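You operate a simulated robot arm through the tools that you are given. There is no shell and no other tool. Be economical: measure what you need, move in short steps, check, and stop when the job is done.

You are at the controls of a simulated robot arm. One attempt, no reset.

## Task
Wind the reel back to 0, brake it and park the thread bar.
Fine: the bar goes in the stand's forks.

The check looks at the end state, three seconds after you hand in, the way a careful person would. Anything else that was tipped, shoved, dropped, spilled or broken makes it a failure.

## Robot
A 7-joint arm with a two-finger parallel gripper, fixed in place. Base frame: the origin is at the foot of the arm, x ahead of it, y to its left, z up. Units: m, degrees, N and s.
With the tool pointing down near the work surface it reaches from about 0.14 to 0.66 m from the base axis. Its first joint turns from -66.0 to 66.0 degrees. Payload 2.4 kg.
The tool frame sits at the grasp point between the pads (the TCP): z along the fingers, y along the line on which they close. The tips reach 0.03 m beyond it. The gripper opens to 0.094 m. The fingers are 0.028 m wide and 0.01 m thick; the gripper's body (0.05 by 0.096 m) begins 0.055 m behind the TCP.
Orientation is told as [roll, pitch, yaw] about the base's x, y, z axes, in that order, counted from this pose: with the fingers straight down and closing along the base's y, the tool's x points along the base's -x, its y along +y and its z along -z.

## Interface
- The arm moves only by the tool nudge_tool. Its argument "plan" is a list of rows, each a list of 7 numbers: the turn, a rotation vector about the base's x, y, z in degrees, then the shift along the base's x, y, z in m, then the gripper command, from -1 (shut) to 1 (fully open), values between in proportion. In form: [[rx, ry, rz, x, y, z, claw], ...]. A call has 1 to 8 rows; each row shifts and turns the commanded pose from where the row before left it. Each row takes 0.2 s and may step no farther than 0.05 m and 8.6 degrees from the row before; otherwise, or with a gripper value out of range, the whole call is refused. A pose out of reach is approached as far as the arm can. The call stops where the force on the tool passes 90 N (or 10 N more than at its start, if that is more) or the arm is blocked; 0.2 s more then pass. The fingers move at their own pace (about 0.153 m/s each) and stop on an object; they squeeze with about 28 N. The grip force told is the motor's: it shows also when the fingers shut on nothing. Time passes only in rows, and 0.2 s behind the last, so rows that do not move let the fingers close. The reply holds the time, the measured pose of the TCP, the force on the tool along the base axes, the opening and the grip force, in the units named above and with some noise, with the torque about the TCP (base axes, N m) and any sound that the robot's microphone picked up.
- Cameras (640 x 400 px; columns grow to the right, rows downward): "scene" is fixed at [0.0403, 0.4713, 1.4472]; the picture's right is [-0.77, -0.64, 0.00], its down [-0.34, 0.41, -0.84] and it looks along [0.54, -0.65, -0.54] (base axes); focal length 355 px, centre (320, 200). "wrist" rides on the gripper at [0.076, 0.014, -0.102] in the tool frame; the picture's right is [-0.18, 0.98, 0.00], its down [-0.75, -0.14, -0.64] and it looks along [-0.63, -0.12, 0.77] (tool axes); focal length 243 px, centre (320, 200). There is no depth. A picture from a camera that has moved, and an enlarged one, comes with that camera's place and axes in the base frame and with its lens.
- capture(camera): a new picture of that camera. No time passes.
- enlarge(camera, box): a new picture of the part [left, top, right, bottom] of that camera's present view, enlarged. No time passes.
- finish_job(): hands the job in; it is judged then, once.

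Work in short steps. Places have to be worked out from the pictures, the camera data and where the tool is seen: move nearer, look again, correct. Check each grasp and each placing, and mend what went wrong. You have 120 turns and 84 pictures in all, those below and enlarged ones among them. Open the gripper and draw the arm clear of the work before you hand the job in, unless the task says otherwise; then end with one line.

The tools are called after ">>>" by a JSON object that holds its "method" and its "body". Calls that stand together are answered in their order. nudge_tool: Moves the arm, as the interface text tells. Its arguments: {"type":"object","properties":{"plan":{"type":"array","items":{"type":"array","items":{"type":"number"}}}},"required":["plan"]} The other tools are called the same way: capture (camera) takes a picture; enlarge (camera, box) takes an enlarged picture of a part of a camera's view; finish_job () hands the job in.

At the start:

```text
clock: 0.0
ee_pos: [0.3891, -0.2029, 1.2165]
orientation: [0.1, 0.0, -0.1]
wrist_force: [-0.1, 0.0, 0.2]
ft_torque: [-0.06, 0.03, 0.0]
width: 0.0941
grasp_force: 0.1
```

scene: 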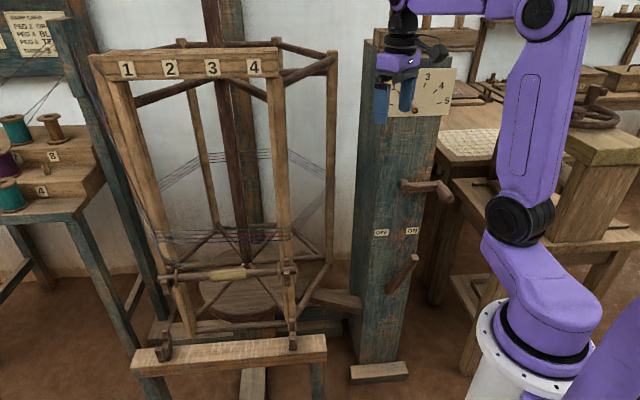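
wrist: 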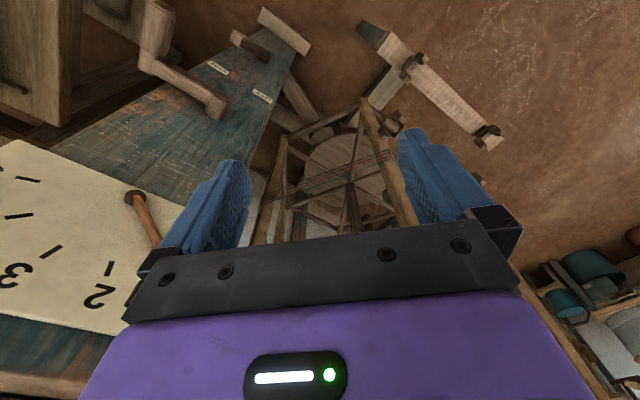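

I start by looking closely at the column with the dial and the levers, and at the reel with its stand.

>>> {"method": "enlarge", "body": {"camera": "scene", "box": [340, 20, 500, 120]}}

>>> {"method": "enlarge", "body": {"camera": "scene", "box": [330, 160, 490, 300]}}

>>> {"method": "enlarge", "body": {"camera": "scene", "box": [120, 220, 340, 390]}}

>>> {"method": "enlarge", "body": {"camera": "scene", "box": [0, 0, 110, 80]}}

```text
4.00 times, centred on (420, 70) of scene
camera zoom: at [0.0403, 0.4713, 1.4472], right [-0.77, -0.64, 0.0], down [-0.34, 0.41, -0.84], along [0.54, -0.65, -0.54], focal length 1418 px, centre (-80, 720)
```

zoom: 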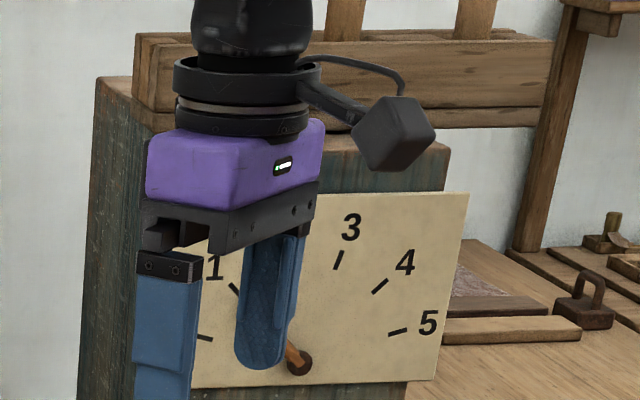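

```text
2.86 times, centred on (410, 230) of scene
camera zoom: at [0.0403, 0.4713, 1.4472], right [-0.77, -0.64, 0.0], down [-0.34, 0.41, -0.84], along [0.54, -0.65, -0.54], focal length 1013 px, centre (63, 114)
```

zoom: 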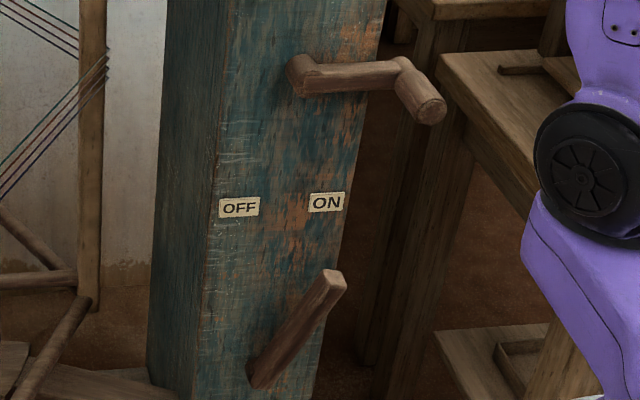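

```text
2.35 times, centred on (230, 305) of scene
camera zoom: at [0.0403, 0.4713, 1.4472], right [-0.77, -0.64, 0.0], down [-0.34, 0.41, -0.84], along [0.54, -0.65, -0.54], focal length 834 px, centre (532, -47)
```

zoom: 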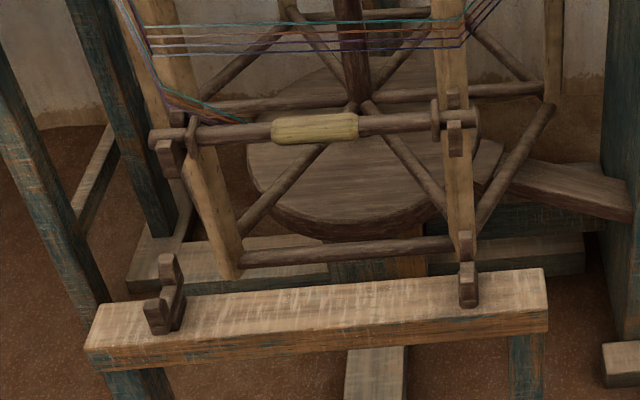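

```text
5.00 times, centred on (55, 40) of scene
camera zoom: at [0.0403, 0.4713, 1.4472], right [-0.77, -0.64, 0.0], down [-0.34, 0.41, -0.84], along [0.54, -0.65, -0.54], focal length 1773 px, centre (1645, 1000)
```

zoom: 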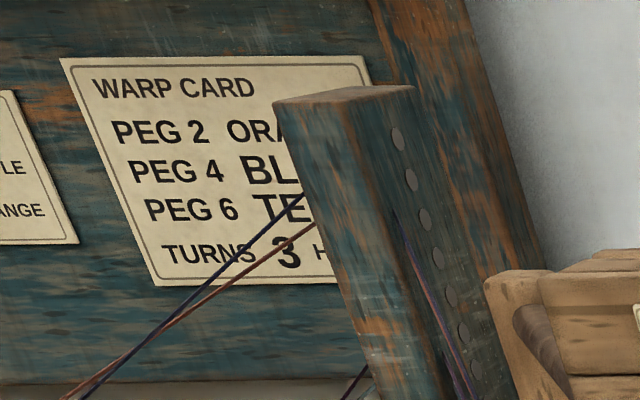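

The fingers hide the pointer, which seems to sit somewhere between 1 and 2. I back the arm toward its base so that both cameras see the dial.

>>> {"method": "nudge_tool", "body": {"plan": [[0, 0, 0, -0.04, 0, 0, 1], [0, 0, 0, -0.04, 0, 0, 1], [0, 0, 0, -0.04, 0, 0, 1], [0, 0, 0, -0.04, 0, 0, 1]]}}

>>> {"method": "capture", "body": {"camera": "scene"}}

>>> {"method": "capture", "body": {"camera": "wrist"}}

>>> {"method": "enlarge", "body": {"camera": "scene", "box": [360, 50, 470, 130]}}

```text
clock: 1.0
ee_pos: [0.2282, -0.203, 1.2144]
orientation: [0.0, -0.1, 0.2]
wrist_force: [0.1, 0.3, -0.8]
ft_torque: [0.01, 0.02, -0.02]
width: 0.0938
grasp_force: 0.1
```

```text
77 pictures are left
```

scene: 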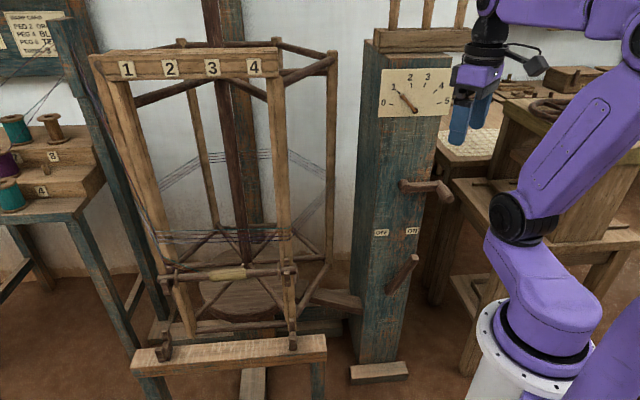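

```text
76 pictures are left
camera wrist: at [0.1531, -0.1873, 1.3186], right [0.18, 0.98, 0.0], down [0.75, -0.14, 0.64], along [0.63, -0.12, -0.77], focal length 243 px, centre (320, 200)
```

wrist: 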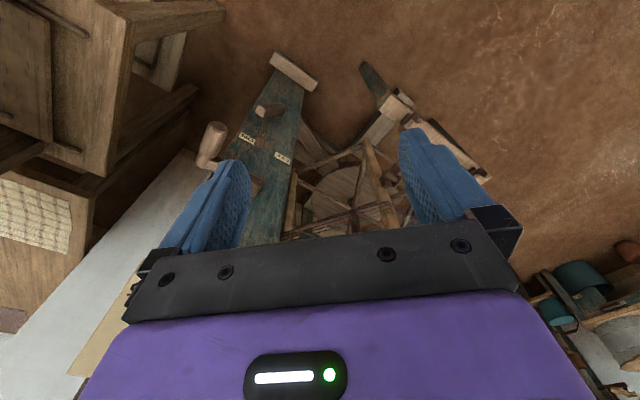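

```text
5.00 times, centred on (415, 90) of scene
camera zoom: at [0.0403, 0.4713, 1.4472], right [-0.77, -0.64, 0.0], down [-0.34, 0.41, -0.84], along [0.54, -0.65, -0.54], focal length 1773 px, centre (-155, 750)
```

zoom: 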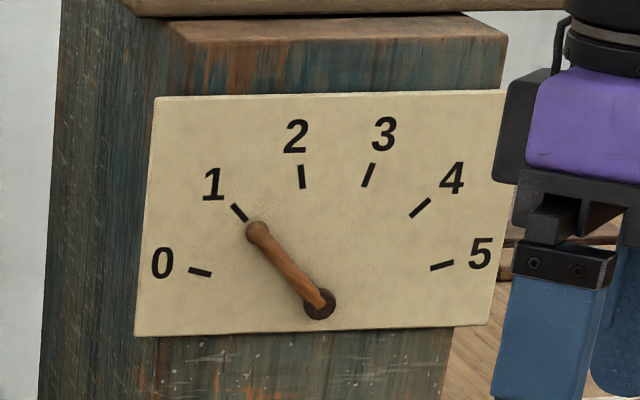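

The pointer sits at 1, so it needs to come back by one. From both cameras I put the crank handle at about (0.30..0.34, -0.39..-0.43, 0.94) and its axle near (0.42, -0.38, 0.91). The column face looks along about (-0.72, 0.69). I turn the tool to face the column and look at the crank and brake.

>>> {"method": "nudge_tool", "body": {"plan": [[0, 0, -8.6, -0.005, -0.01, -0.02, 1], [0, 0, -8.6, -0.005, -0.01, -0.02, 1], [0, 0, -8.6, -0.005, -0.01, -0.02, 1], [0, 0, -8.6, -0.005, 0, -0.02, 1], [0, 0, -8.6, -0.005, 0, -0.02, 1]]}}

>>> {"method": "capture", "body": {"camera": "wrist"}}

>>> {"method": "enlarge", "body": {"camera": "scene", "box": [360, 220, 440, 300]}}

```text
clock: 2.2
ee_pos: [0.204, -0.2327, 1.1156]
orientation: [0.0, 0.0, -43.2]
wrist_force: [-0.3, 0.3, 0.5]
ft_torque: [-0.02, 0.0, -0.01]
width: 0.094
grasp_force: 0.0
```

```text
74 pictures are left
camera wrist: at [0.1581, -0.1683, 1.2191], right [0.81, 0.59, 0.0], down [0.45, -0.62, 0.64], along [0.38, -0.52, -0.77], focal length 243 px, centre (320, 200)
```

wrist: 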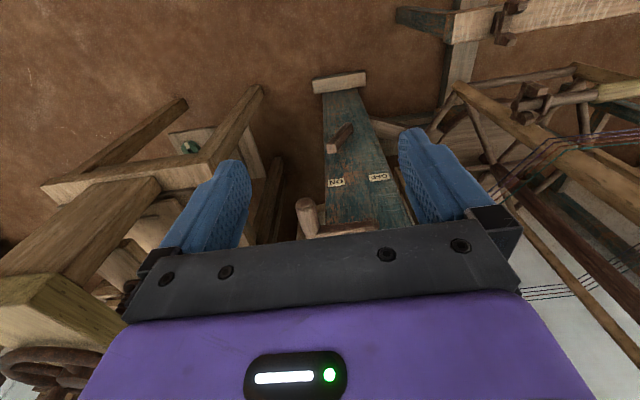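

```text
5.00 times, centred on (400, 260) of scene
camera zoom: at [0.0403, 0.4713, 1.4472], right [-0.77, -0.64, 0.0], down [-0.34, 0.41, -0.84], along [0.54, -0.65, -0.54], focal length 1773 px, centre (-80, -100)
```

zoom: 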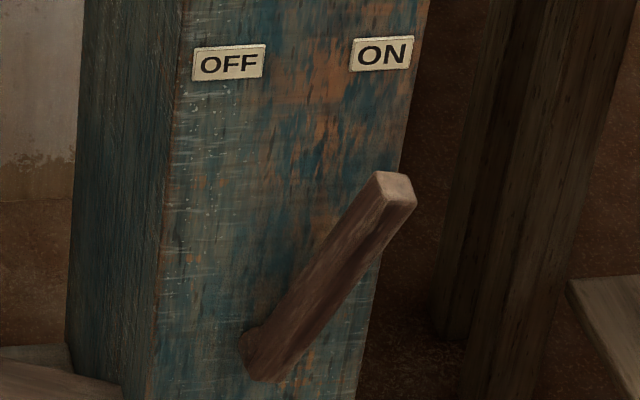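

In the face-on view the brake lever's tip (about 0.357, -0.392, 0.667) leans to the ON side, so the brake is set and has to come off before I wind. I tilt the tool about 43° toward the column, so that it stays clear of the crank, and go down in front of the lever.

>>> {"method": "nudge_tool", "body": {"plan": [[-5.85, -6.23, 0, 0.006, -0.0076, -0.0395, 1], [-5.85, -6.23, 0, 0.006, -0.0076, -0.0395, 1], [-5.85, -6.23, 0, 0.006, -0.0076, -0.0395, 1], [-5.85, -6.23, 0, 0.006, -0.0076, -0.0395, 1], [-5.85, -6.23, 0, 0.006, -0.0076, -0.0395, 1], [0, 0, 0, 0.006, -0.0076, -0.0395, 1], [0, 0, 0, 0.006, -0.0076, -0.0395, 1], [0, 0, 0, 0.006, -0.0076, -0.0395, 1]]}}

>>> {"method": "capture", "body": {"camera": "wrist"}}

>>> {"method": "capture", "body": {"camera": "scene"}}

```text
clock: 4.0
ee_pos: [0.2596, -0.3109, 0.8077]
orientation: [0.2, -42.7, -43.3]
wrist_force: [0.1, 0.0, 0.1]
ft_torque: [0.01, -0.02, -0.02]
width: 0.0941
grasp_force: 0.0
out of reach, approached as far as the arm can: row 7, 8
```

```text
72 pictures are left
camera wrist: at [0.1779, -0.2135, 0.8328], right [0.77, 0.62, 0.13], down [-0.01, -0.19, 0.98], along [0.64, -0.76, -0.14], focal length 243 px, centre (320, 200)
```

wrist: 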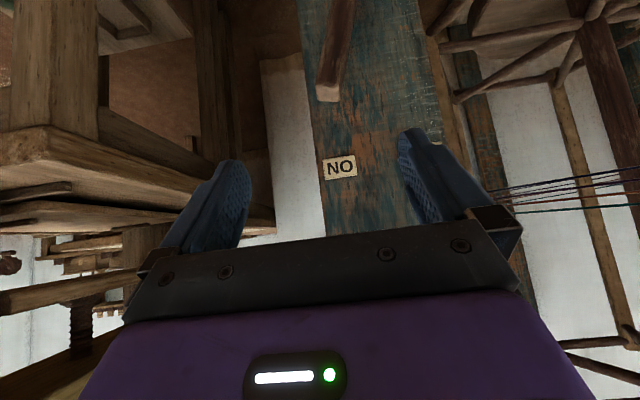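

```text
71 pictures are left
```

scene: 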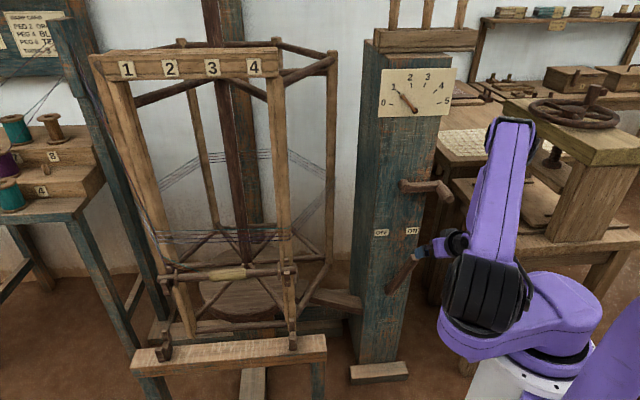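

The lever tip comes out again at about (0.358, -0.391, 0.675). The fold of the arm limited the reach, so I go forward and down together toward the tip.

>>> {"method": "nudge_tool", "body": {"plan": [[0, 0, 0, 0.02, -0.015, -0.01, 1], [0, 0, 0, 0.02, -0.015, -0.02, 1], [0, 0, 0, 0.015, -0.012, -0.03, 1]]}}

>>> {"method": "capture", "body": {"camera": "wrist"}}

```text
clock: 4.8
ee_pos: [0.316, -0.3513, 0.7477]
orientation: [-0.2, -42.7, -43.1]
wrist_force: [0.3, 0.6, 0.7]
ft_torque: [0.01, 0.0, 0.01]
width: 0.094
grasp_force: 0.0
```

```text
70 pictures are left
camera wrist: at [0.2339, -0.2541, 0.7716], right [0.77, 0.63, 0.12], down [-0.01, -0.18, 0.98], along [0.64, -0.76, -0.14], focal length 243 px, centre (320, 200)
```

wrist: 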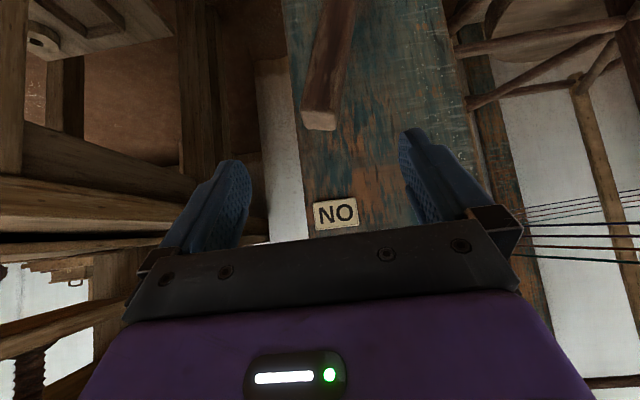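

The lever tip lies centred between the fingers at about (0.358, -0.390, 0.68). I take it between the open fingers.

>>> {"method": "nudge_tool", "body": {"plan": [[0, 0, 0, 0.013, -0.012, -0.03, 1], [0, 0, 0, 0.013, -0.012, -0.03, 1], [0, 0, 0, 0.013, -0.012, -0.025, 1]]}}

>>> {"method": "capture", "body": {"camera": "wrist"}}

```text
clock: 5.6
ee_pos: [0.3553, -0.3876, 0.6619]
orientation: [-0.2, -42.7, -43.1]
wrist_force: [0.1, -0.3, 0.3]
ft_torque: [-0.01, 0.01, -0.01]
width: 0.0939
grasp_force: 0.0
```

```text
69 pictures are left
camera wrist: at [0.2734, -0.2905, 0.687], right [0.77, 0.63, 0.12], down [-0.01, -0.18, 0.98], along [0.64, -0.76, -0.14], focal length 243 px, centre (320, 200)
```

wrist: 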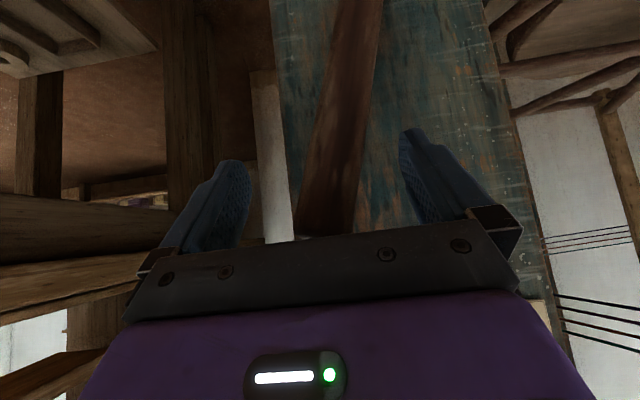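

The lever is between the fingers. I narrow the gap to keep it caged and carry it sideways toward OFF.

>>> {"method": "nudge_tool", "body": {"plan": [[0, 0, 0, 0, 0, 0, -0.1], [0, 0, 0, 0, 0, 0, -0.1], [0, 0, 0, 0.0137, 0.0146, 0, -0.1], [0, 0, 0, 0.0137, 0.0146, 0, -0.1], [0, 0, 0, 0.0137, 0.0146, 0, -0.1], [0, 0, 0, 0.0137, 0.0146, 0, -0.1]]}}

>>> {"method": "capture", "body": {"camera": "wrist"}}

```text
clock: 7.0
ee_pos: [0.4097, -0.3277, 0.6625]
orientation: [-0.2, -42.7, -42.8]
wrist_force: [-0.2, 2.6, 0.3]
ft_torque: [-0.04, -0.01, 0.02]
width: 0.0435
grasp_force: 1.4
```

```text
68 pictures are left
camera wrist: at [0.3274, -0.2303, 0.6875], right [0.77, 0.63, 0.12], down [-0.01, -0.18, 0.98], along [0.64, -0.76, -0.14], focal length 243 px, centre (320, 200)
```

wrist: 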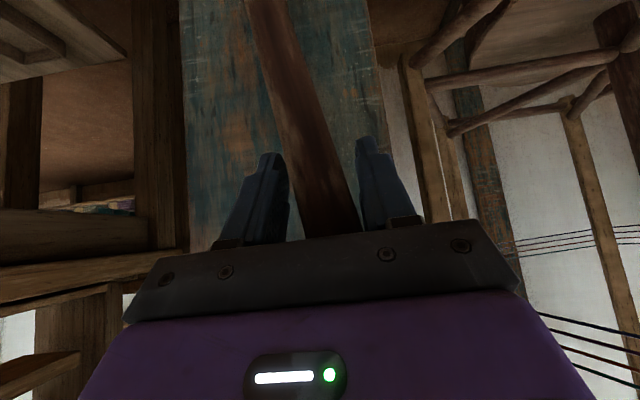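

The lever has swung over to the OFF side. I push a bit farther in small steps until it meets its stop.

>>> {"method": "nudge_tool", "body": {"plan": [[0, 0, 0, 0.008, 0.0085, 0, -0.1], [0, 0, 0, 0.008, 0.0085, 0, -0.1], [0, 0, 0, 0.008, 0.0085, 0, -0.1]]}}

>>> {"method": "capture", "body": {"camera": "wrist"}}

>>> {"method": "capture", "body": {"camera": "scene"}}

```text
clock: 7.8
ee_pos: [0.4243, -0.3151, 0.6643]
orientation: [0.0, -42.7, -44.0]
wrist_force: [-22.6, -32.6, -12.2]
ft_torque: [-1.88, 1.61, -0.48]
width: 0.0434
grasp_force: 44.8
```

```text
67 pictures are left
camera wrist: at [0.3433, -0.2158, 0.6881], right [0.78, 0.61, 0.12], down [-0.01, -0.18, 0.98], along [0.63, -0.77, -0.14], focal length 243 px, centre (320, 200)
```

wrist: 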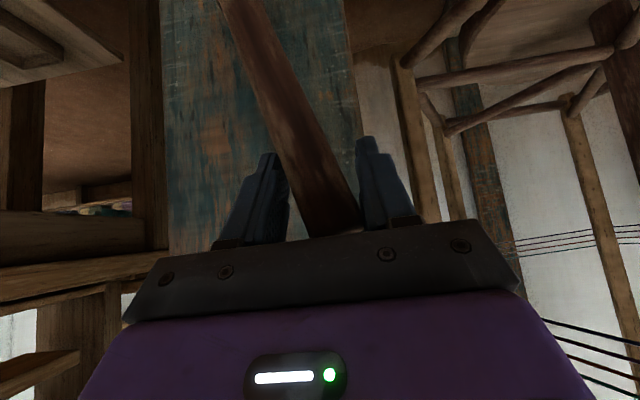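

```text
66 pictures are left
```

scene: 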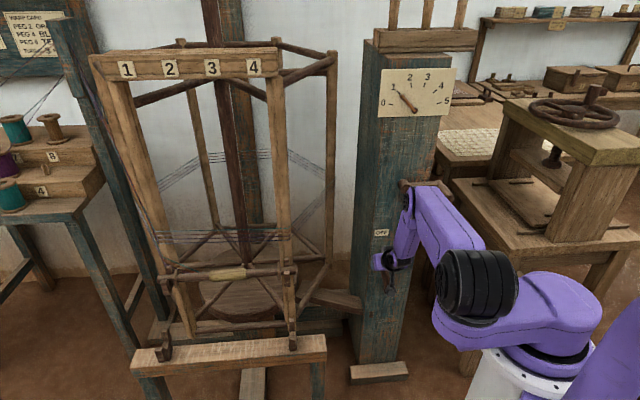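

It met a firm stop at about 40 N, so the brake is fully OFF. I relax the push, open the fingers and draw back along the tool.

>>> {"method": "nudge_tool", "body": {"plan": [[0, 0, 0, -0.009, -0.0095, 0, -0.1], [0, 0, 0, 0, 0, 0, 1], [0, 0, 0, 0, 0, 0, 1], [0, 0, 0, -0.013, 0.012, 0.03, 1], [0, 0, 0, -0.018, 0.017, 0.03, 1], [0, 0, 0, -0.02, 0.02, 0.025, 1], [0, 0, 0, -0.03, 0.025, 0.02, 1], [0, 0, 0, -0.03, 0.025, 0.02, 1]]}}

>>> {"method": "capture", "body": {"camera": "wrist"}}

>>> {"method": "capture", "body": {"camera": "scene"}}

```text
clock: 9.6
ee_pos: [0.3691, -0.248, 0.8008]
orientation: [3.2, -42.0, -45.4]
wrist_force: [0.3, 0.2, 0.5]
ft_torque: [0.0, -0.02, 0.01]
width: 0.0941
grasp_force: 0.1
out of reach, approached as far as the arm can: row 5, 6, 7, 8
```

```text
65 pictures are left
camera wrist: at [0.2867, -0.1515, 0.8273], right [0.77, 0.62, 0.16], down [-0.03, -0.22, 0.97], along [0.64, -0.75, -0.15], focal length 243 px, centre (320, 200)
```

wrist: 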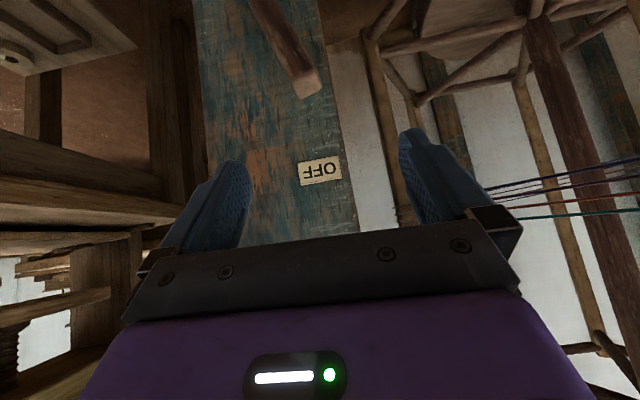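

```text
64 pictures are left
```

scene: 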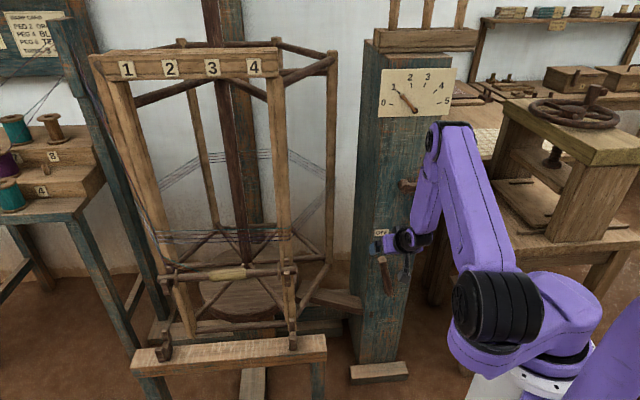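

Lever is at OFF. Now I rise and shift in front of the crank, squaring the tool up again.

>>> {"method": "nudge_tool", "body": {"plan": [[-0.8, 0.85, 0, 0, 0, 0.04, 1], [-0.87, 0.84, 0, 0, 0, 0.04, 1], [0, 0, 0, -0.02, -0.005, 0.04, 1], [0, 0, 0, -0.025, -0.01, 0.04, 1], [0, 0, 0, -0.03, -0.01, 0.02, 1], [0, 0, 0, -0.03, -0.01, 0.01, 1]]}}

>>> {"method": "capture", "body": {"camera": "wrist"}}

>>> {"method": "capture", "body": {"camera": "scene"}}

```text
clock: 11.0
ee_pos: [0.2778, -0.3022, 1.0052]
orientation: [-3.3, -42.5, -40.9]
wrist_force: [-0.1, -0.7, 0.5]
ft_torque: [0.0, -0.01, 0.0]
width: 0.0941
grasp_force: 0.0
out of reach, approached as far as the arm can: row 1, 2
```

```text
63 pictures are left
camera wrist: at [0.1972, -0.2045, 1.0279], right [0.77, 0.63, 0.08], down [0.02, -0.15, 0.99], along [0.63, -0.76, -0.13], focal length 243 px, centre (320, 200)
```

wrist: 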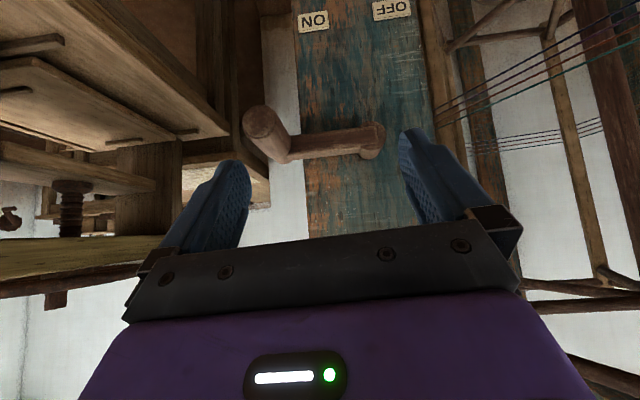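

```text
62 pictures are left
```

scene: 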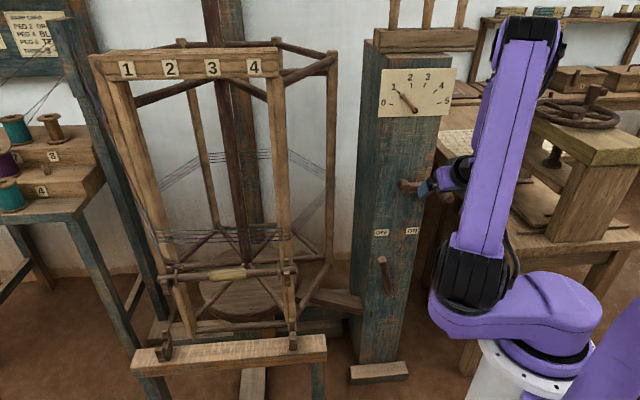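

The front view gives the crank: axle at about t = -0.015, z = 0.93, radius about 0.10, with the handle horizontal on the ON side (tip near 0.296, -0.394, 0.926). I line up with the handle and go in with the fingers open.

>>> {"method": "nudge_tool", "body": {"plan": [[0.84, -0.85, 0, -0.018, -0.0195, 0, 1], [0.83, -0.84, 0, -0.018, -0.0195, 0, 1], [0, 0, 0, 0.0219, -0.0206, -0.026, 1], [0, 0, 0, 0.011, -0.0103, -0.013, 1]]}}

>>> {"method": "capture", "body": {"camera": "wrist"}}

```text
clock: 12.0
ee_pos: [0.2761, -0.3734, 0.9644]
orientation: [-0.1, -42.7, -43.0]
wrist_force: [-0.5, 0.4, -0.2]
ft_torque: [0.02, 0.0, 0.04]
width: 0.0938
grasp_force: 0.1
```

```text
61 pictures are left
camera wrist: at [0.1945, -0.2753, 0.9889], right [0.77, 0.63, 0.12], down [-0.01, -0.18, 0.98], along [0.64, -0.76, -0.13], focal length 243 px, centre (320, 200)
```

wrist: 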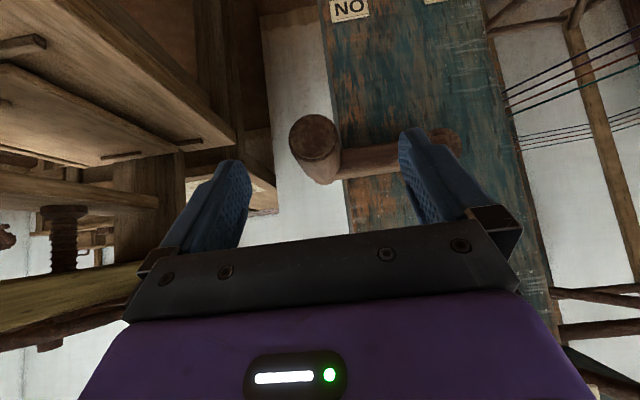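

The handle's end face is at (0.297, -0.395, 0.926), as reckoned. I go in the last 4 cm and close on it.

>>> {"method": "nudge_tool", "body": {"plan": [[0, 0, 0, 0.0155, -0.015, -0.019, 1], [0, 0, 0, 0.0155, -0.015, -0.0185, 1], [0, 0, 0, 0, 0, 0, -0.3], [0, 0, 0, 0, 0, 0, -1], [0, 0, 0, 0, 0, 0, -1]]}}

>>> {"method": "capture", "body": {"camera": "wrist"}}

```text
clock: 13.2
ee_pos: [0.3065, -0.405, 0.9291]
orientation: [-0.2, -42.7, -43.3]
wrist_force: [-0.3, -13.0, -3.0]
ft_torque: [-0.09, -0.17, -1.23]
width: 0.0372
grasp_force: 44.4
```

```text
60 pictures are left
camera wrist: at [0.2248, -0.3065, 0.9516], right [0.77, 0.62, 0.12], down [-0.01, -0.18, 0.98], along [0.63, -0.76, -0.13], focal length 243 px, centre (320, 200)
```

wrist: 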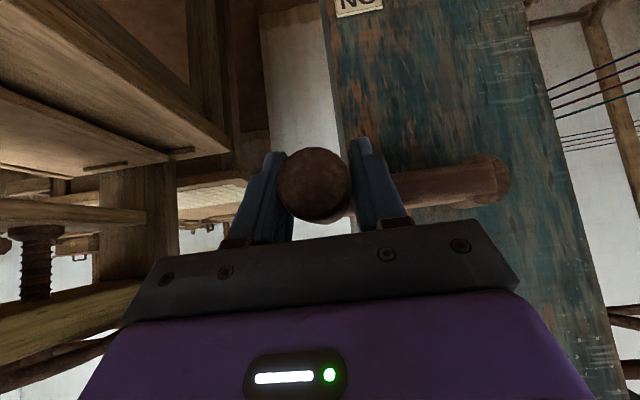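

The handle is held (0.037 m). I turn it a little, upward, to learn the direction from the dial.

>>> {"method": "nudge_tool", "body": {"plan": [[0, 0, 0, 0.0003, 0.0003, 0.0087, -1], [0, 0, 0, 0.0008, 0.0008, 0.0086, -1], [0, 0, 0, 0.0013, 0.0014, 0.0085, -1], [0, 0, 0, 0.0018, 0.0019, 0.0083, -1]]}}

>>> {"method": "enlarge", "body": {"camera": "scene", "box": [360, 50, 470, 130]}}

>>> {"method": "capture", "body": {"camera": "wrist"}}

```text
clock: 14.2
ee_pos: [0.3109, -0.3991, 0.9659]
orientation: [-0.3, -43.1, -42.9]
wrist_force: [-11.8, -1.7, 25.0]
ft_torque: [-0.3, -0.32, -1.28]
width: 0.037
grasp_force: 44.6
```

```text
5.00 times, centred on (415, 90) of scene
camera zoom: at [0.0396, 0.4716, 1.4471], right [-0.77, -0.64, 0.0], down [-0.34, 0.41, -0.84], along [0.54, -0.65, -0.54], focal length 1773 px, centre (-155, 750)
```

zoom: 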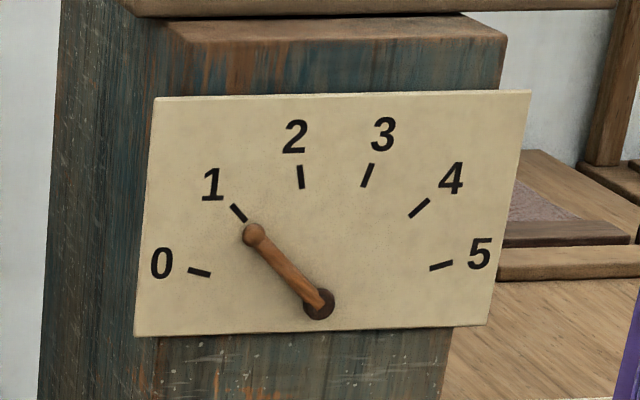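

```text
58 pictures are left
camera wrist: at [0.2294, -0.3013, 0.9893], right [0.77, 0.63, 0.12], down [-0.01, -0.18, 0.98], along [0.64, -0.76, -0.13], focal length 243 px, centre (320, 200)
```

wrist: 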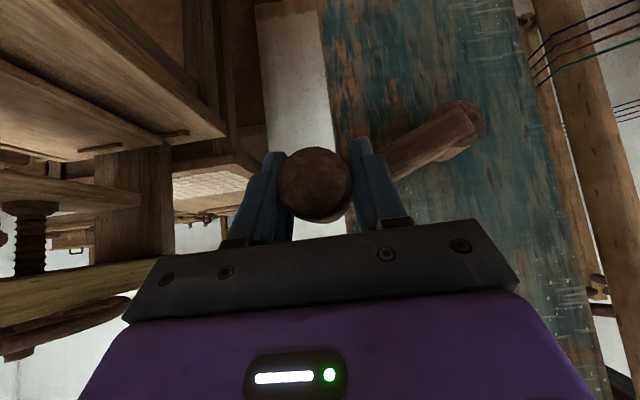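

The pointer moved slightly toward 0, about 1/12 of a division for about 20°, so one crank turn is roughly one division and up is the right way. I go on along the arc.

>>> {"method": "nudge_tool", "body": {"plan": [[0, 0, 0, 0.003, 0.0032, 0.0101, -1], [0, 0, 0, 0.0037, 0.0039, 0.0096, -1], [0, 0, 0, 0.0044, 0.0047, 0.0089, -1], [0, 0, 0, 0.005, 0.0053, 0.0082, -1], [0, 0, 0, 0.0056, 0.006, 0.0074, -1], [0, 0, 0, 0.006, 0.0064, 0.0066, -1]]}}

>>> {"method": "capture", "body": {"camera": "wrist"}}

```text
clock: 15.6
ee_pos: [0.3415, -0.367, 1.0164]
orientation: [0.1, -43.2, -42.7]
wrist_force: [-8.7, 8.0, 35.0]
ft_torque: [0.37, 0.41, -1.44]
width: 0.0371
grasp_force: 45.1
```

```text
57 pictures are left
camera wrist: at [0.259, -0.2704, 1.0399], right [0.77, 0.63, 0.13], down [-0.01, -0.18, 0.98], along [0.64, -0.75, -0.13], focal length 243 px, centre (320, 200)
```

wrist: 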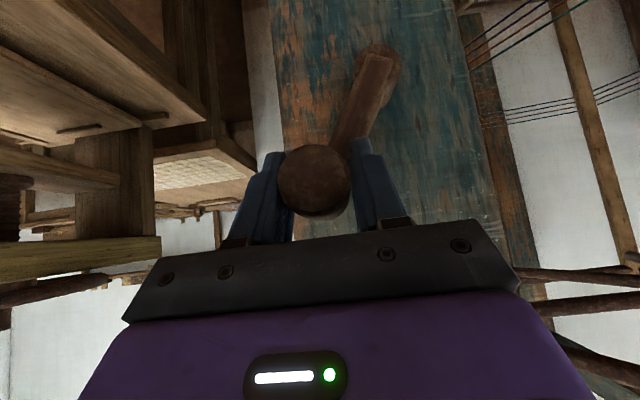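

The handle has not slipped. Fitting the three readings gives axle t = -0.016, z = 0.928, radius 0.101. I take it over the top in steps, watching the force.

>>> {"method": "nudge_tool", "body": {"plan": [[0, 0, 0, 0.0082, 0.0087, 0.0072, -1], [0, 0, 0, 0.0092, 0.0098, 0.0042, -1], [0, 0, 0, 0.0095, 0.0101, 0.0023, -1], [0, 0, 0, 0.0097, 0.0103, 0.0003, -1]]}}

>>> {"method": "capture", "body": {"camera": "wrist"}}

```text
clock: 16.6
ee_pos: [0.3833, -0.3269, 1.0298]
orientation: [0.2, -43.0, -42.2]
wrist_force: [23.9, 4.2, 22.9]
ft_torque: [0.32, 0.35, -1.11]
width: 0.0368
grasp_force: 45.0
```

```text
56 pictures are left
camera wrist: at [0.299, -0.2295, 1.0528], right [0.76, 0.64, 0.13], down [-0.01, -0.18, 0.98], along [0.65, -0.75, -0.13], focal length 243 px, centre (320, 200)
```

wrist: 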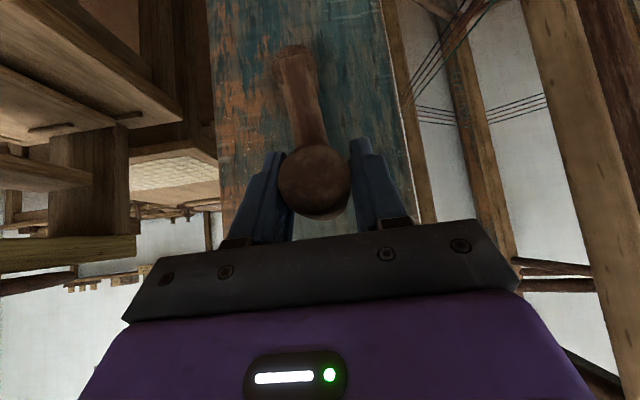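

It is over the top at about 95° with modest forces. I continue down the other side.

>>> {"method": "nudge_tool", "body": {"plan": [[0, 0, 0, 0.0095, 0.0101, -0.0022, -1], [0, 0, 0, 0.0092, 0.0098, -0.0041, -1], [0, 0, 0, 0.0087, 0.0093, -0.0059, -1], [0, 0, 0, 0.0081, 0.0086, -0.0077, -1]]}}

>>> {"method": "capture", "body": {"camera": "scene"}}

```text
clock: 17.6
ee_pos: [0.4227, -0.2788, 1.0028]
orientation: [0.6, -42.2, -41.6]
wrist_force: [52.1, 8.0, -15.1]
ft_torque: [0.61, 0.51, -1.45]
width: 0.037
grasp_force: 44.9
```

```text
55 pictures are left
```

scene: 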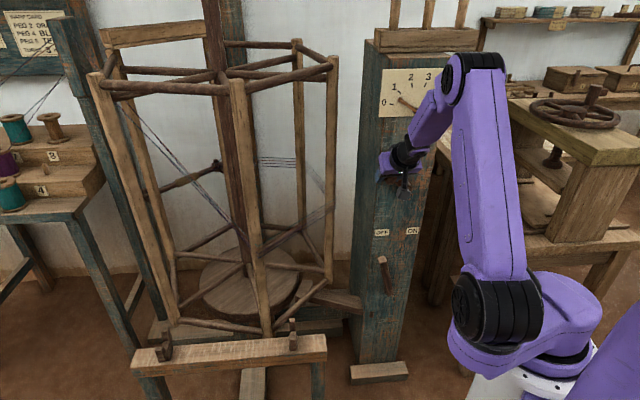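

The reel turns with the crank and carries the bar round. The handle has run about 6° ahead of my command, so I hold for a moment to see whether the force settles.

>>> {"method": "nudge_tool", "body": {"plan": [[0, 0, 0, 0, 0, 0, -1]]}}

>>> {"method": "capture", "body": {"camera": "wrist"}}

```text
clock: 18.0
ee_pos: [0.4116, -0.2933, 1.0147]
orientation: [-0.3, -43.4, -43.0]
wrist_force: [-12.6, 31.0, 48.9]
ft_torque: [0.14, 0.2, -0.89]
width: 0.0376
grasp_force: 45.4
```

```text
54 pictures are left
camera wrist: at [0.3292, -0.195, 1.0365], right [0.77, 0.63, 0.12], down [-0.02, -0.17, 0.98], along [0.64, -0.76, -0.12], focal length 243 px, centre (320, 200)
```

wrist: 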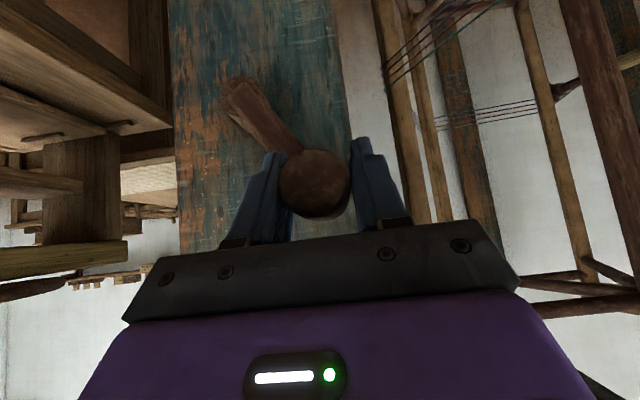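

The reel has inertia and swings a little against the arm, so I go slower, at about 4° per row.

>>> {"method": "nudge_tool", "body": {"plan": [[0, 0, 0, 0.0038, 0.004, -0.0044, -1], [0, 0, 0, 0.0036, 0.0038, -0.0048, -1], [0, 0, 0, 0.0033, 0.0035, -0.0052, -1], [0, 0, 0, 0.003, 0.0032, -0.0055, -1], [0, 0, 0, 0.0028, 0.003, -0.0058, -1], [0, 0, 0, 0.0025, 0.0026, -0.006, -1], [0, 0, 0, 0.0022, 0.0023, -0.0063, -1], [0, 0, 0, 0.0019, 0.002, -0.0065, -1]]}}

>>> {"method": "capture", "body": {"camera": "wrist"}}

```text
clock: 19.8
ee_pos: [0.4397, -0.2648, 0.9614]
orientation: [0.0, -43.2, -42.5]
wrist_force: [47.0, 1.9, -3.9]
ft_torque: [-0.27, -0.1, -1.74]
width: 0.0374
grasp_force: 44.9
```

```text
53 pictures are left
camera wrist: at [0.3572, -0.1682, 0.9857], right [0.76, 0.63, 0.13], down [-0.01, -0.18, 0.98], along [0.65, -0.75, -0.13], focal length 243 px, centre (320, 200)
```

wrist: 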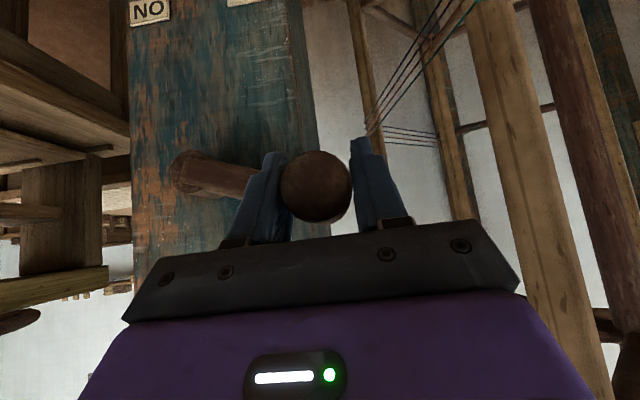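

At about 160° a radial force of about 33 N says that my circle is a little small and slightly too far out. I use r = 0.102, shift 3 mm toward the column and continue through 180°.

>>> {"method": "nudge_tool", "body": {"plan": [[0, 0, 0, 0.0041, 0.0022, -0.0072, -1], [0, 0, 0, 0.0024, 0.0004, -0.0068, -1], [0, 0, 0, 0.0009, 0.0009, -0.007, -1], [0, 0, 0, 0.0006, 0.0007, -0.0071, -1], [0, 0, 0, 0.0003, 0.0003, -0.0071, -1], [0, 0, 0, -0.0001, -0.0001, -0.0071, -1], [0, 0, 0, -0.0005, -0.0005, -0.0071, -1], [0, 0, 0, -0.0008, -0.0008, -0.0071, -1]]}}

>>> {"method": "capture", "body": {"camera": "scene"}}

```text
clock: 21.6
ee_pos: [0.4432, -0.2634, 0.9035]
orientation: [0.3, -42.0, -41.8]
wrist_force: [18.4, 22.3, -22.0]
ft_torque: [-0.21, 0.72, -1.96]
width: 0.038
grasp_force: 43.2
out of reach, approached as far as the arm can: row 5, 7
```

```text
52 pictures are left
```

scene: 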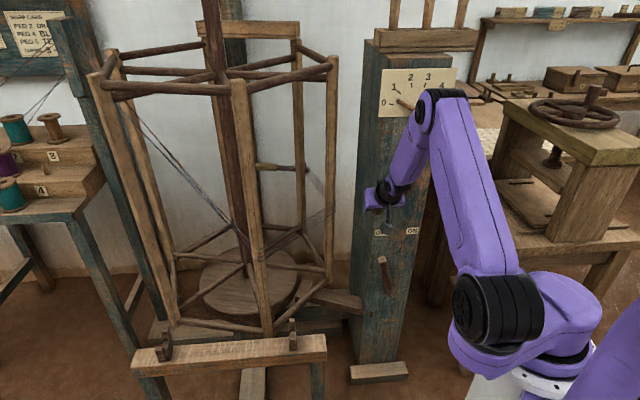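

Around 190° some rows reached the arm's fold limit. I lessen the tilt to about 28° while holding the handle, which lets the wrist sit farther from the base.

>>> {"method": "nudge_tool", "body": {"plan": [[2.05, 2.19, 0, 0.0006, 0.0006, -0.0005, -1], [2.05, 2.19, 0, 0.0006, 0.0006, -0.0005, -1], [2.05, 2.19, 0, 0.0006, 0.0006, -0.0005, -1], [2.05, 2.19, 0, 0.0006, 0.0006, -0.0005, -1], [2.05, 2.19, 0, 0, 0, 0, -1], [0, 0, 0, 0, 0, 0, -1]]}}

>>> {"method": "capture", "body": {"camera": "wrist"}}

```text
clock: 23.0
ee_pos: [0.4435, -0.2659, 0.9071]
orientation: [0.0, -28.0, -42.5]
wrist_force: [15.2, 24.7, -7.3]
ft_torque: [-0.42, -0.48, -0.76]
width: 0.0368
grasp_force: 45.4
```

```text
51 pictures are left
camera wrist: at [0.3693, -0.1751, 0.9617], right [0.78, 0.61, 0.09], down [0.17, -0.35, 0.92], along [0.59, -0.71, -0.38], focal length 243 px, centre (320, 200)
```

wrist: 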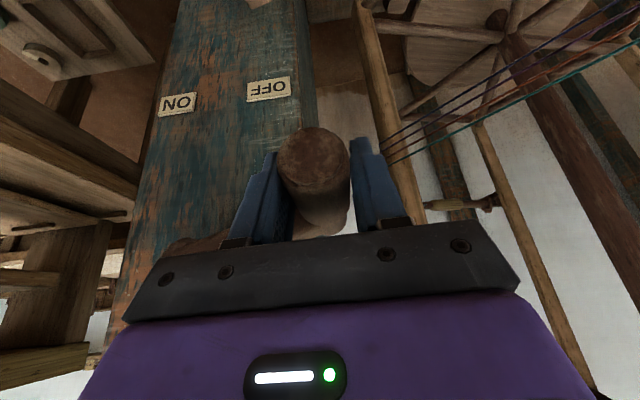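

Reach is fine again and the handle is still centred in the pads. The side force points outward, so I move outward a few millimetres while continuing the arc.

>>> {"method": "nudge_tool", "body": {"plan": [[0, 0, 0, 0.0008, 0.0009, -0.0069, -1], [0, 0, 0, 0.0005, 0.0005, -0.0067, -1], [0, 0, 0, -0.0019, -0.002, -0.0065, -1], [0, 0, 0, -0.0022, -0.0023, -0.0063, -1], [0, 0, 0, -0.0025, -0.0027, -0.0061, -1], [0, 0, 0, -0.0028, -0.003, -0.0058, -1], [0, 0, 0, -0.0031, -0.0033, -0.0055, -1]]}}

>>> {"method": "capture", "body": {"camera": "wrist"}}

```text
clock: 24.6
ee_pos: [0.4257, -0.2843, 0.8616]
orientation: [-0.6, -27.6, -43.3]
wrist_force: [-25.5, -6.4, 5.8]
ft_torque: [0.64, 0.74, 0.0]
width: 0.0365
grasp_force: 44.9
```

```text
50 pictures are left
camera wrist: at [0.3528, -0.1924, 0.9172], right [0.8, 0.6, 0.08], down [0.18, -0.35, 0.92], along [0.58, -0.72, -0.39], focal length 243 px, centre (320, 200)
```

wrist: 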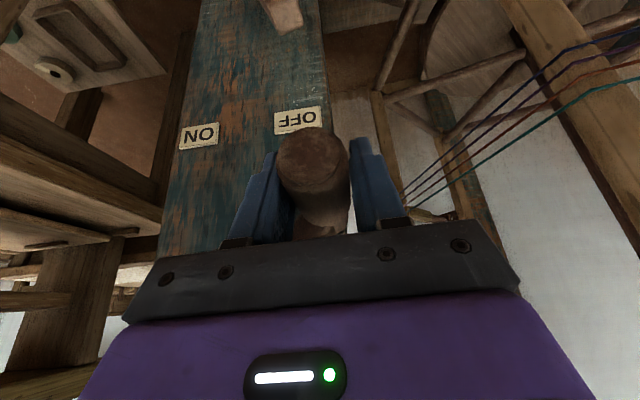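

A better fit over all the readings gives axle t = -0.014, z = 0.931, r = 0.099; the handle is at about 225°. On through the bottom.

>>> {"method": "nudge_tool", "body": {"plan": [[0, 0, 0, -0.0034, -0.0036, -0.0048, -1], [0, 0, 0, -0.0037, -0.0039, -0.0044, -1], [0, 0, 0, -0.0039, -0.0042, -0.004, -1], [0, 0, 0, -0.004, -0.0043, -0.0036, -1], [0, 0, 0, -0.0042, -0.0045, -0.0032, -1], [0, 0, 0, -0.0044, -0.0047, -0.0028, -1], [0, 0, 0, -0.0045, -0.0047, -0.0023, -1], [0, 0, 0, -0.0046, -0.0049, -0.0018, -1]]}}

>>> {"method": "capture", "body": {"camera": "wrist"}}

>>> {"method": "capture", "body": {"camera": "scene"}}

```text
clock: 26.4
ee_pos: [0.3961, -0.3151, 0.8344]
orientation: [-0.2, -27.8, -43.0]
wrist_force: [-30.6, 9.6, 24.4]
ft_torque: [-0.63, -0.6, -0.41]
width: 0.0368
grasp_force: 45.5
```

```text
49 pictures are left
camera wrist: at [0.3219, -0.2246, 0.8909], right [0.79, 0.61, 0.08], down [0.17, -0.35, 0.92], along [0.59, -0.71, -0.38], focal length 243 px, centre (320, 200)
```

wrist: 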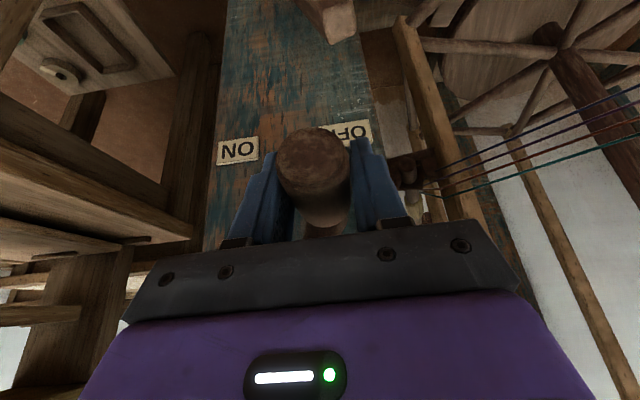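

```text
48 pictures are left
```

scene: 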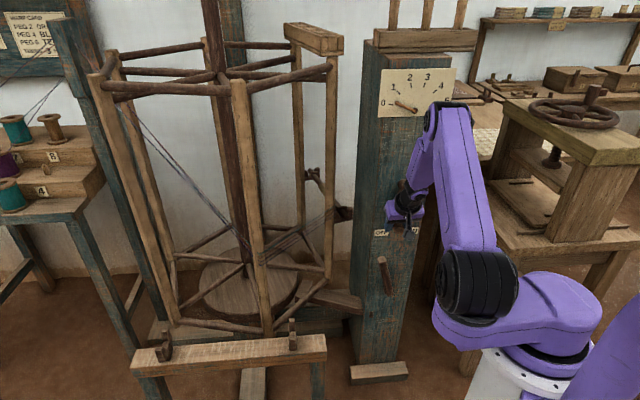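

At 254° all is well; the force suggests that I am about 3 mm too far in along the handle, so I correct that and continue.

>>> {"method": "nudge_tool", "body": {"plan": [[0, 0, 0, -0.0057, -0.0039, -0.0017, -1], [0, 0, 0, -0.0058, -0.004, -0.0012, -1], [0, 0, 0, -0.0047, -0.005, -0.0007, -1], [0, 0, 0, -0.0047, -0.005, -0.0002, -1], [0, 0, 0, -0.0047, -0.005, 0.0002, -1], [0, 0, 0, -0.0047, -0.005, 0.0007, -1], [0, 0, 0, -0.0047, -0.005, 0.0012, -1], [0, 0, 0, -0.0046, -0.0049, 0.0017, -1]]}}

>>> {"method": "capture", "body": {"camera": "scene"}}

```text
clock: 28.2
ee_pos: [0.3535, -0.3587, 0.8363]
orientation: [-0.5, -28.0, -43.2]
wrist_force: [-5.4, -10.6, 15.6]
ft_torque: [0.57, 0.57, 0.2]
width: 0.0367
grasp_force: 44.8
```

```text
47 pictures are left
```

scene: 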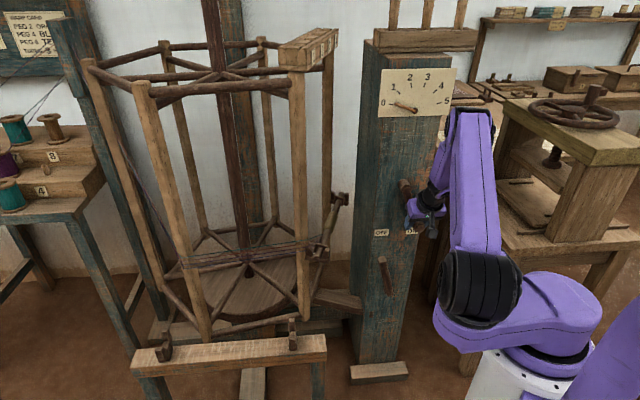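

289°, pointer about 1/5 short of 0, forces small. I continue up the near side.

>>> {"method": "nudge_tool", "body": {"plan": [[0, 0, 0, -0.0045, -0.0047, 0.0025, -1], [0, 0, 0, -0.0043, -0.0046, 0.003, -1], [0, 0, 0, -0.0042, -0.0044, 0.0034, -1], [0, 0, 0, -0.004, -0.0043, 0.0038, -1], [0, 0, 0, -0.0038, -0.0041, 0.0042, -1], [0, 0, 0, -0.0036, -0.0039, 0.0046, -1], [0, 0, 0, -0.0034, -0.0036, 0.0049, -1], [0, 0, 0, -0.0032, -0.0034, 0.0053, -1]]}}

>>> {"method": "capture", "body": {"camera": "scene"}}

>>> {"method": "enlarge", "body": {"camera": "scene", "box": [360, 50, 470, 130]}}

```text
clock: 30.0
ee_pos: [0.3206, -0.3875, 0.8692]
orientation: [-0.3, -27.9, -43.4]
wrist_force: [-35.1, 15.1, 16.2]
ft_torque: [-0.52, -0.51, -0.12]
width: 0.0368
grasp_force: 44.4
```

```text
46 pictures are left
```

scene: 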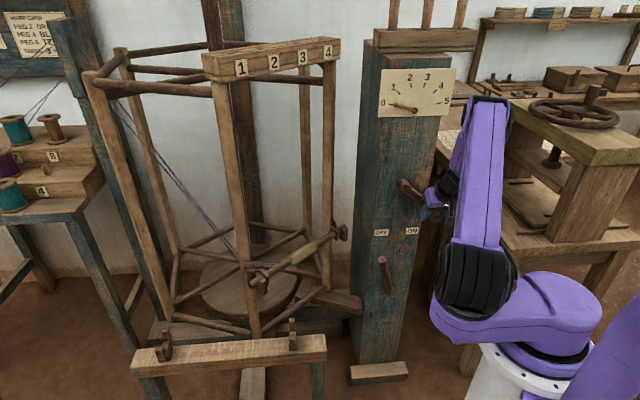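

```text
5.00 times, centred on (415, 90) of scene
camera zoom: at [0.0392, 0.4719, 1.447], right [-0.77, -0.64, 0.0], down [-0.34, 0.41, -0.84], along [0.54, -0.65, -0.54], focal length 1773 px, centre (-155, 750)
```

zoom: 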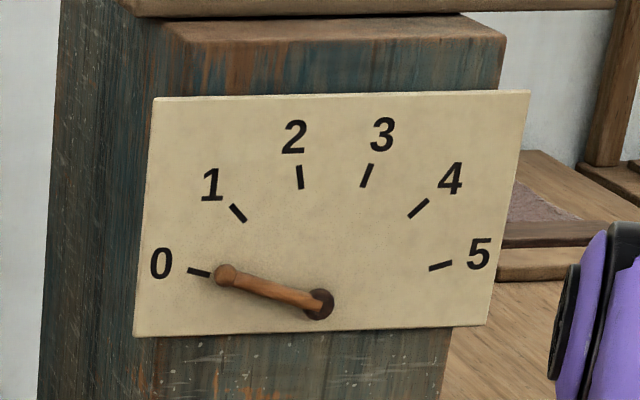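

The crank is at about 321° and the pointer is just short of 0, while the bar is still about 40° from being square above the stand. I continue, with another small correction along the handle.

>>> {"method": "nudge_tool", "body": {"plan": [[0, 0, 0, -0.004, -0.0021, 0.0056, -1], [0, 0, 0, -0.0037, -0.0018, 0.0059, -1], [0, 0, 0, -0.0023, -0.0025, 0.0061, -1], [0, 0, 0, -0.0021, -0.0022, 0.0063, -1], [0, 0, 0, -0.0017, -0.0018, 0.0065, -1], [0, 0, 0, -0.0014, -0.0015, 0.0067, -1], [0, 0, 0, 0, 0, 0, -1]]}}

>>> {"method": "capture", "body": {"camera": "scene"}}

>>> {"method": "enlarge", "body": {"camera": "scene", "box": [375, 80, 431, 115]}}

```text
clock: 31.6
ee_pos: [0.3102, -0.4003, 0.904]
orientation: [-0.4, -27.8, -43.3]
wrist_force: [-8.6, -24.9, -17.6]
ft_torque: [-1.15, -0.92, 0.14]
width: 0.0366
grasp_force: 45.2
```

```text
44 pictures are left
```

scene: 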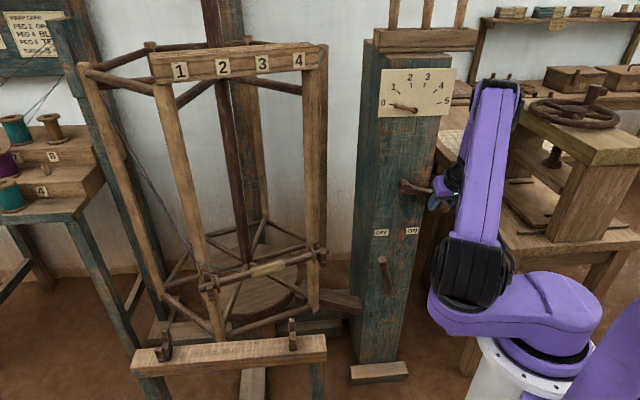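

```text
11.43 times, centred on (403, 98) of scene
camera zoom: at [0.0402, 0.4704, 1.4475], right [-0.77, -0.64, 0.0], down [-0.34, 0.41, -0.84], along [0.54, -0.65, -0.54], focal length 4052 px, centre (-629, 1371)
```

zoom: 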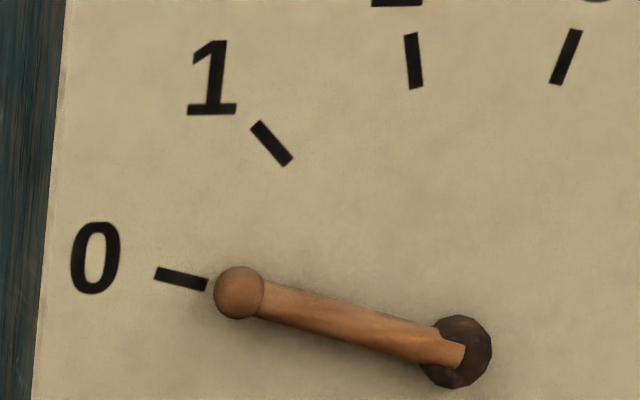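

The pointer is very near 0, but the bar is still about 17° short of the square position that it had at exactly 1. One full turn ends about 16° on, so I go there and then check the dial face-on.

>>> {"method": "nudge_tool", "body": {"plan": [[0, 0, 0, -0.0012, -0.0013, 0.0071, -1], [0, 0, 0, -0.0008, -0.0009, 0.0069, -1], [0, 0, 0, -0.0005, -0.0005, 0.0069, -1], [0, 0, 0, -0.0001, -0.0002, 0.005, -1], [0, 0, 0, 0, 0, 0, -1], [0, 0, 0, 0, 0, 0, -1]]}}

>>> {"method": "capture", "body": {"camera": "scene"}}

>>> {"method": "enlarge", "body": {"camera": "scene", "box": [375, 80, 431, 115]}}

```text
clock: 33.0
ee_pos: [0.3058, -0.4037, 0.9292]
orientation: [-0.5, -27.9, -43.3]
wrist_force: [-13.3, -24.3, -4.5]
ft_torque: [-0.08, 0.19, 0.18]
width: 0.0365
grasp_force: 44.7
```

```text
42 pictures are left
```

scene: 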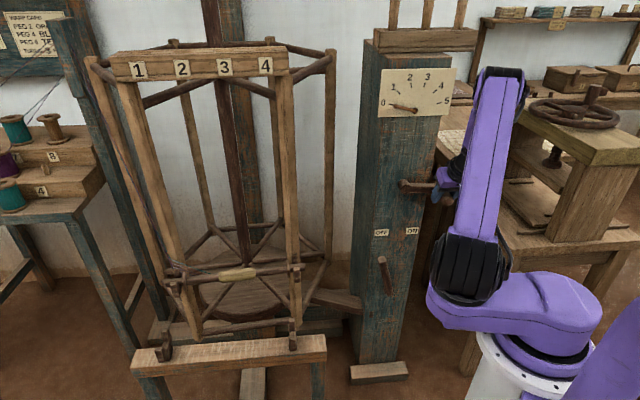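

```text
11.43 times, centred on (403, 98) of scene
camera zoom: at [0.04, 0.4705, 1.4474], right [-0.77, -0.64, 0.0], down [-0.34, 0.41, -0.84], along [0.54, -0.65, -0.54], focal length 4052 px, centre (-629, 1371)
```

zoom: 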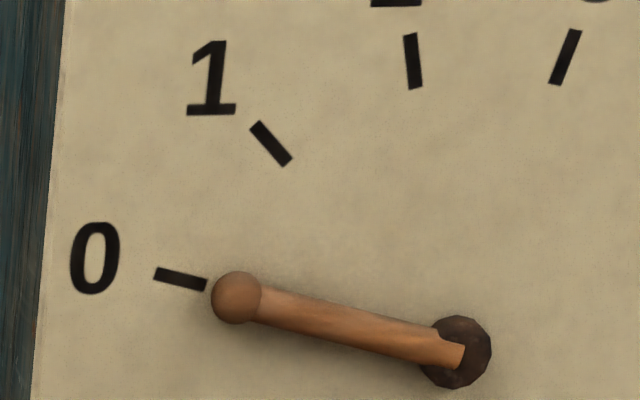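

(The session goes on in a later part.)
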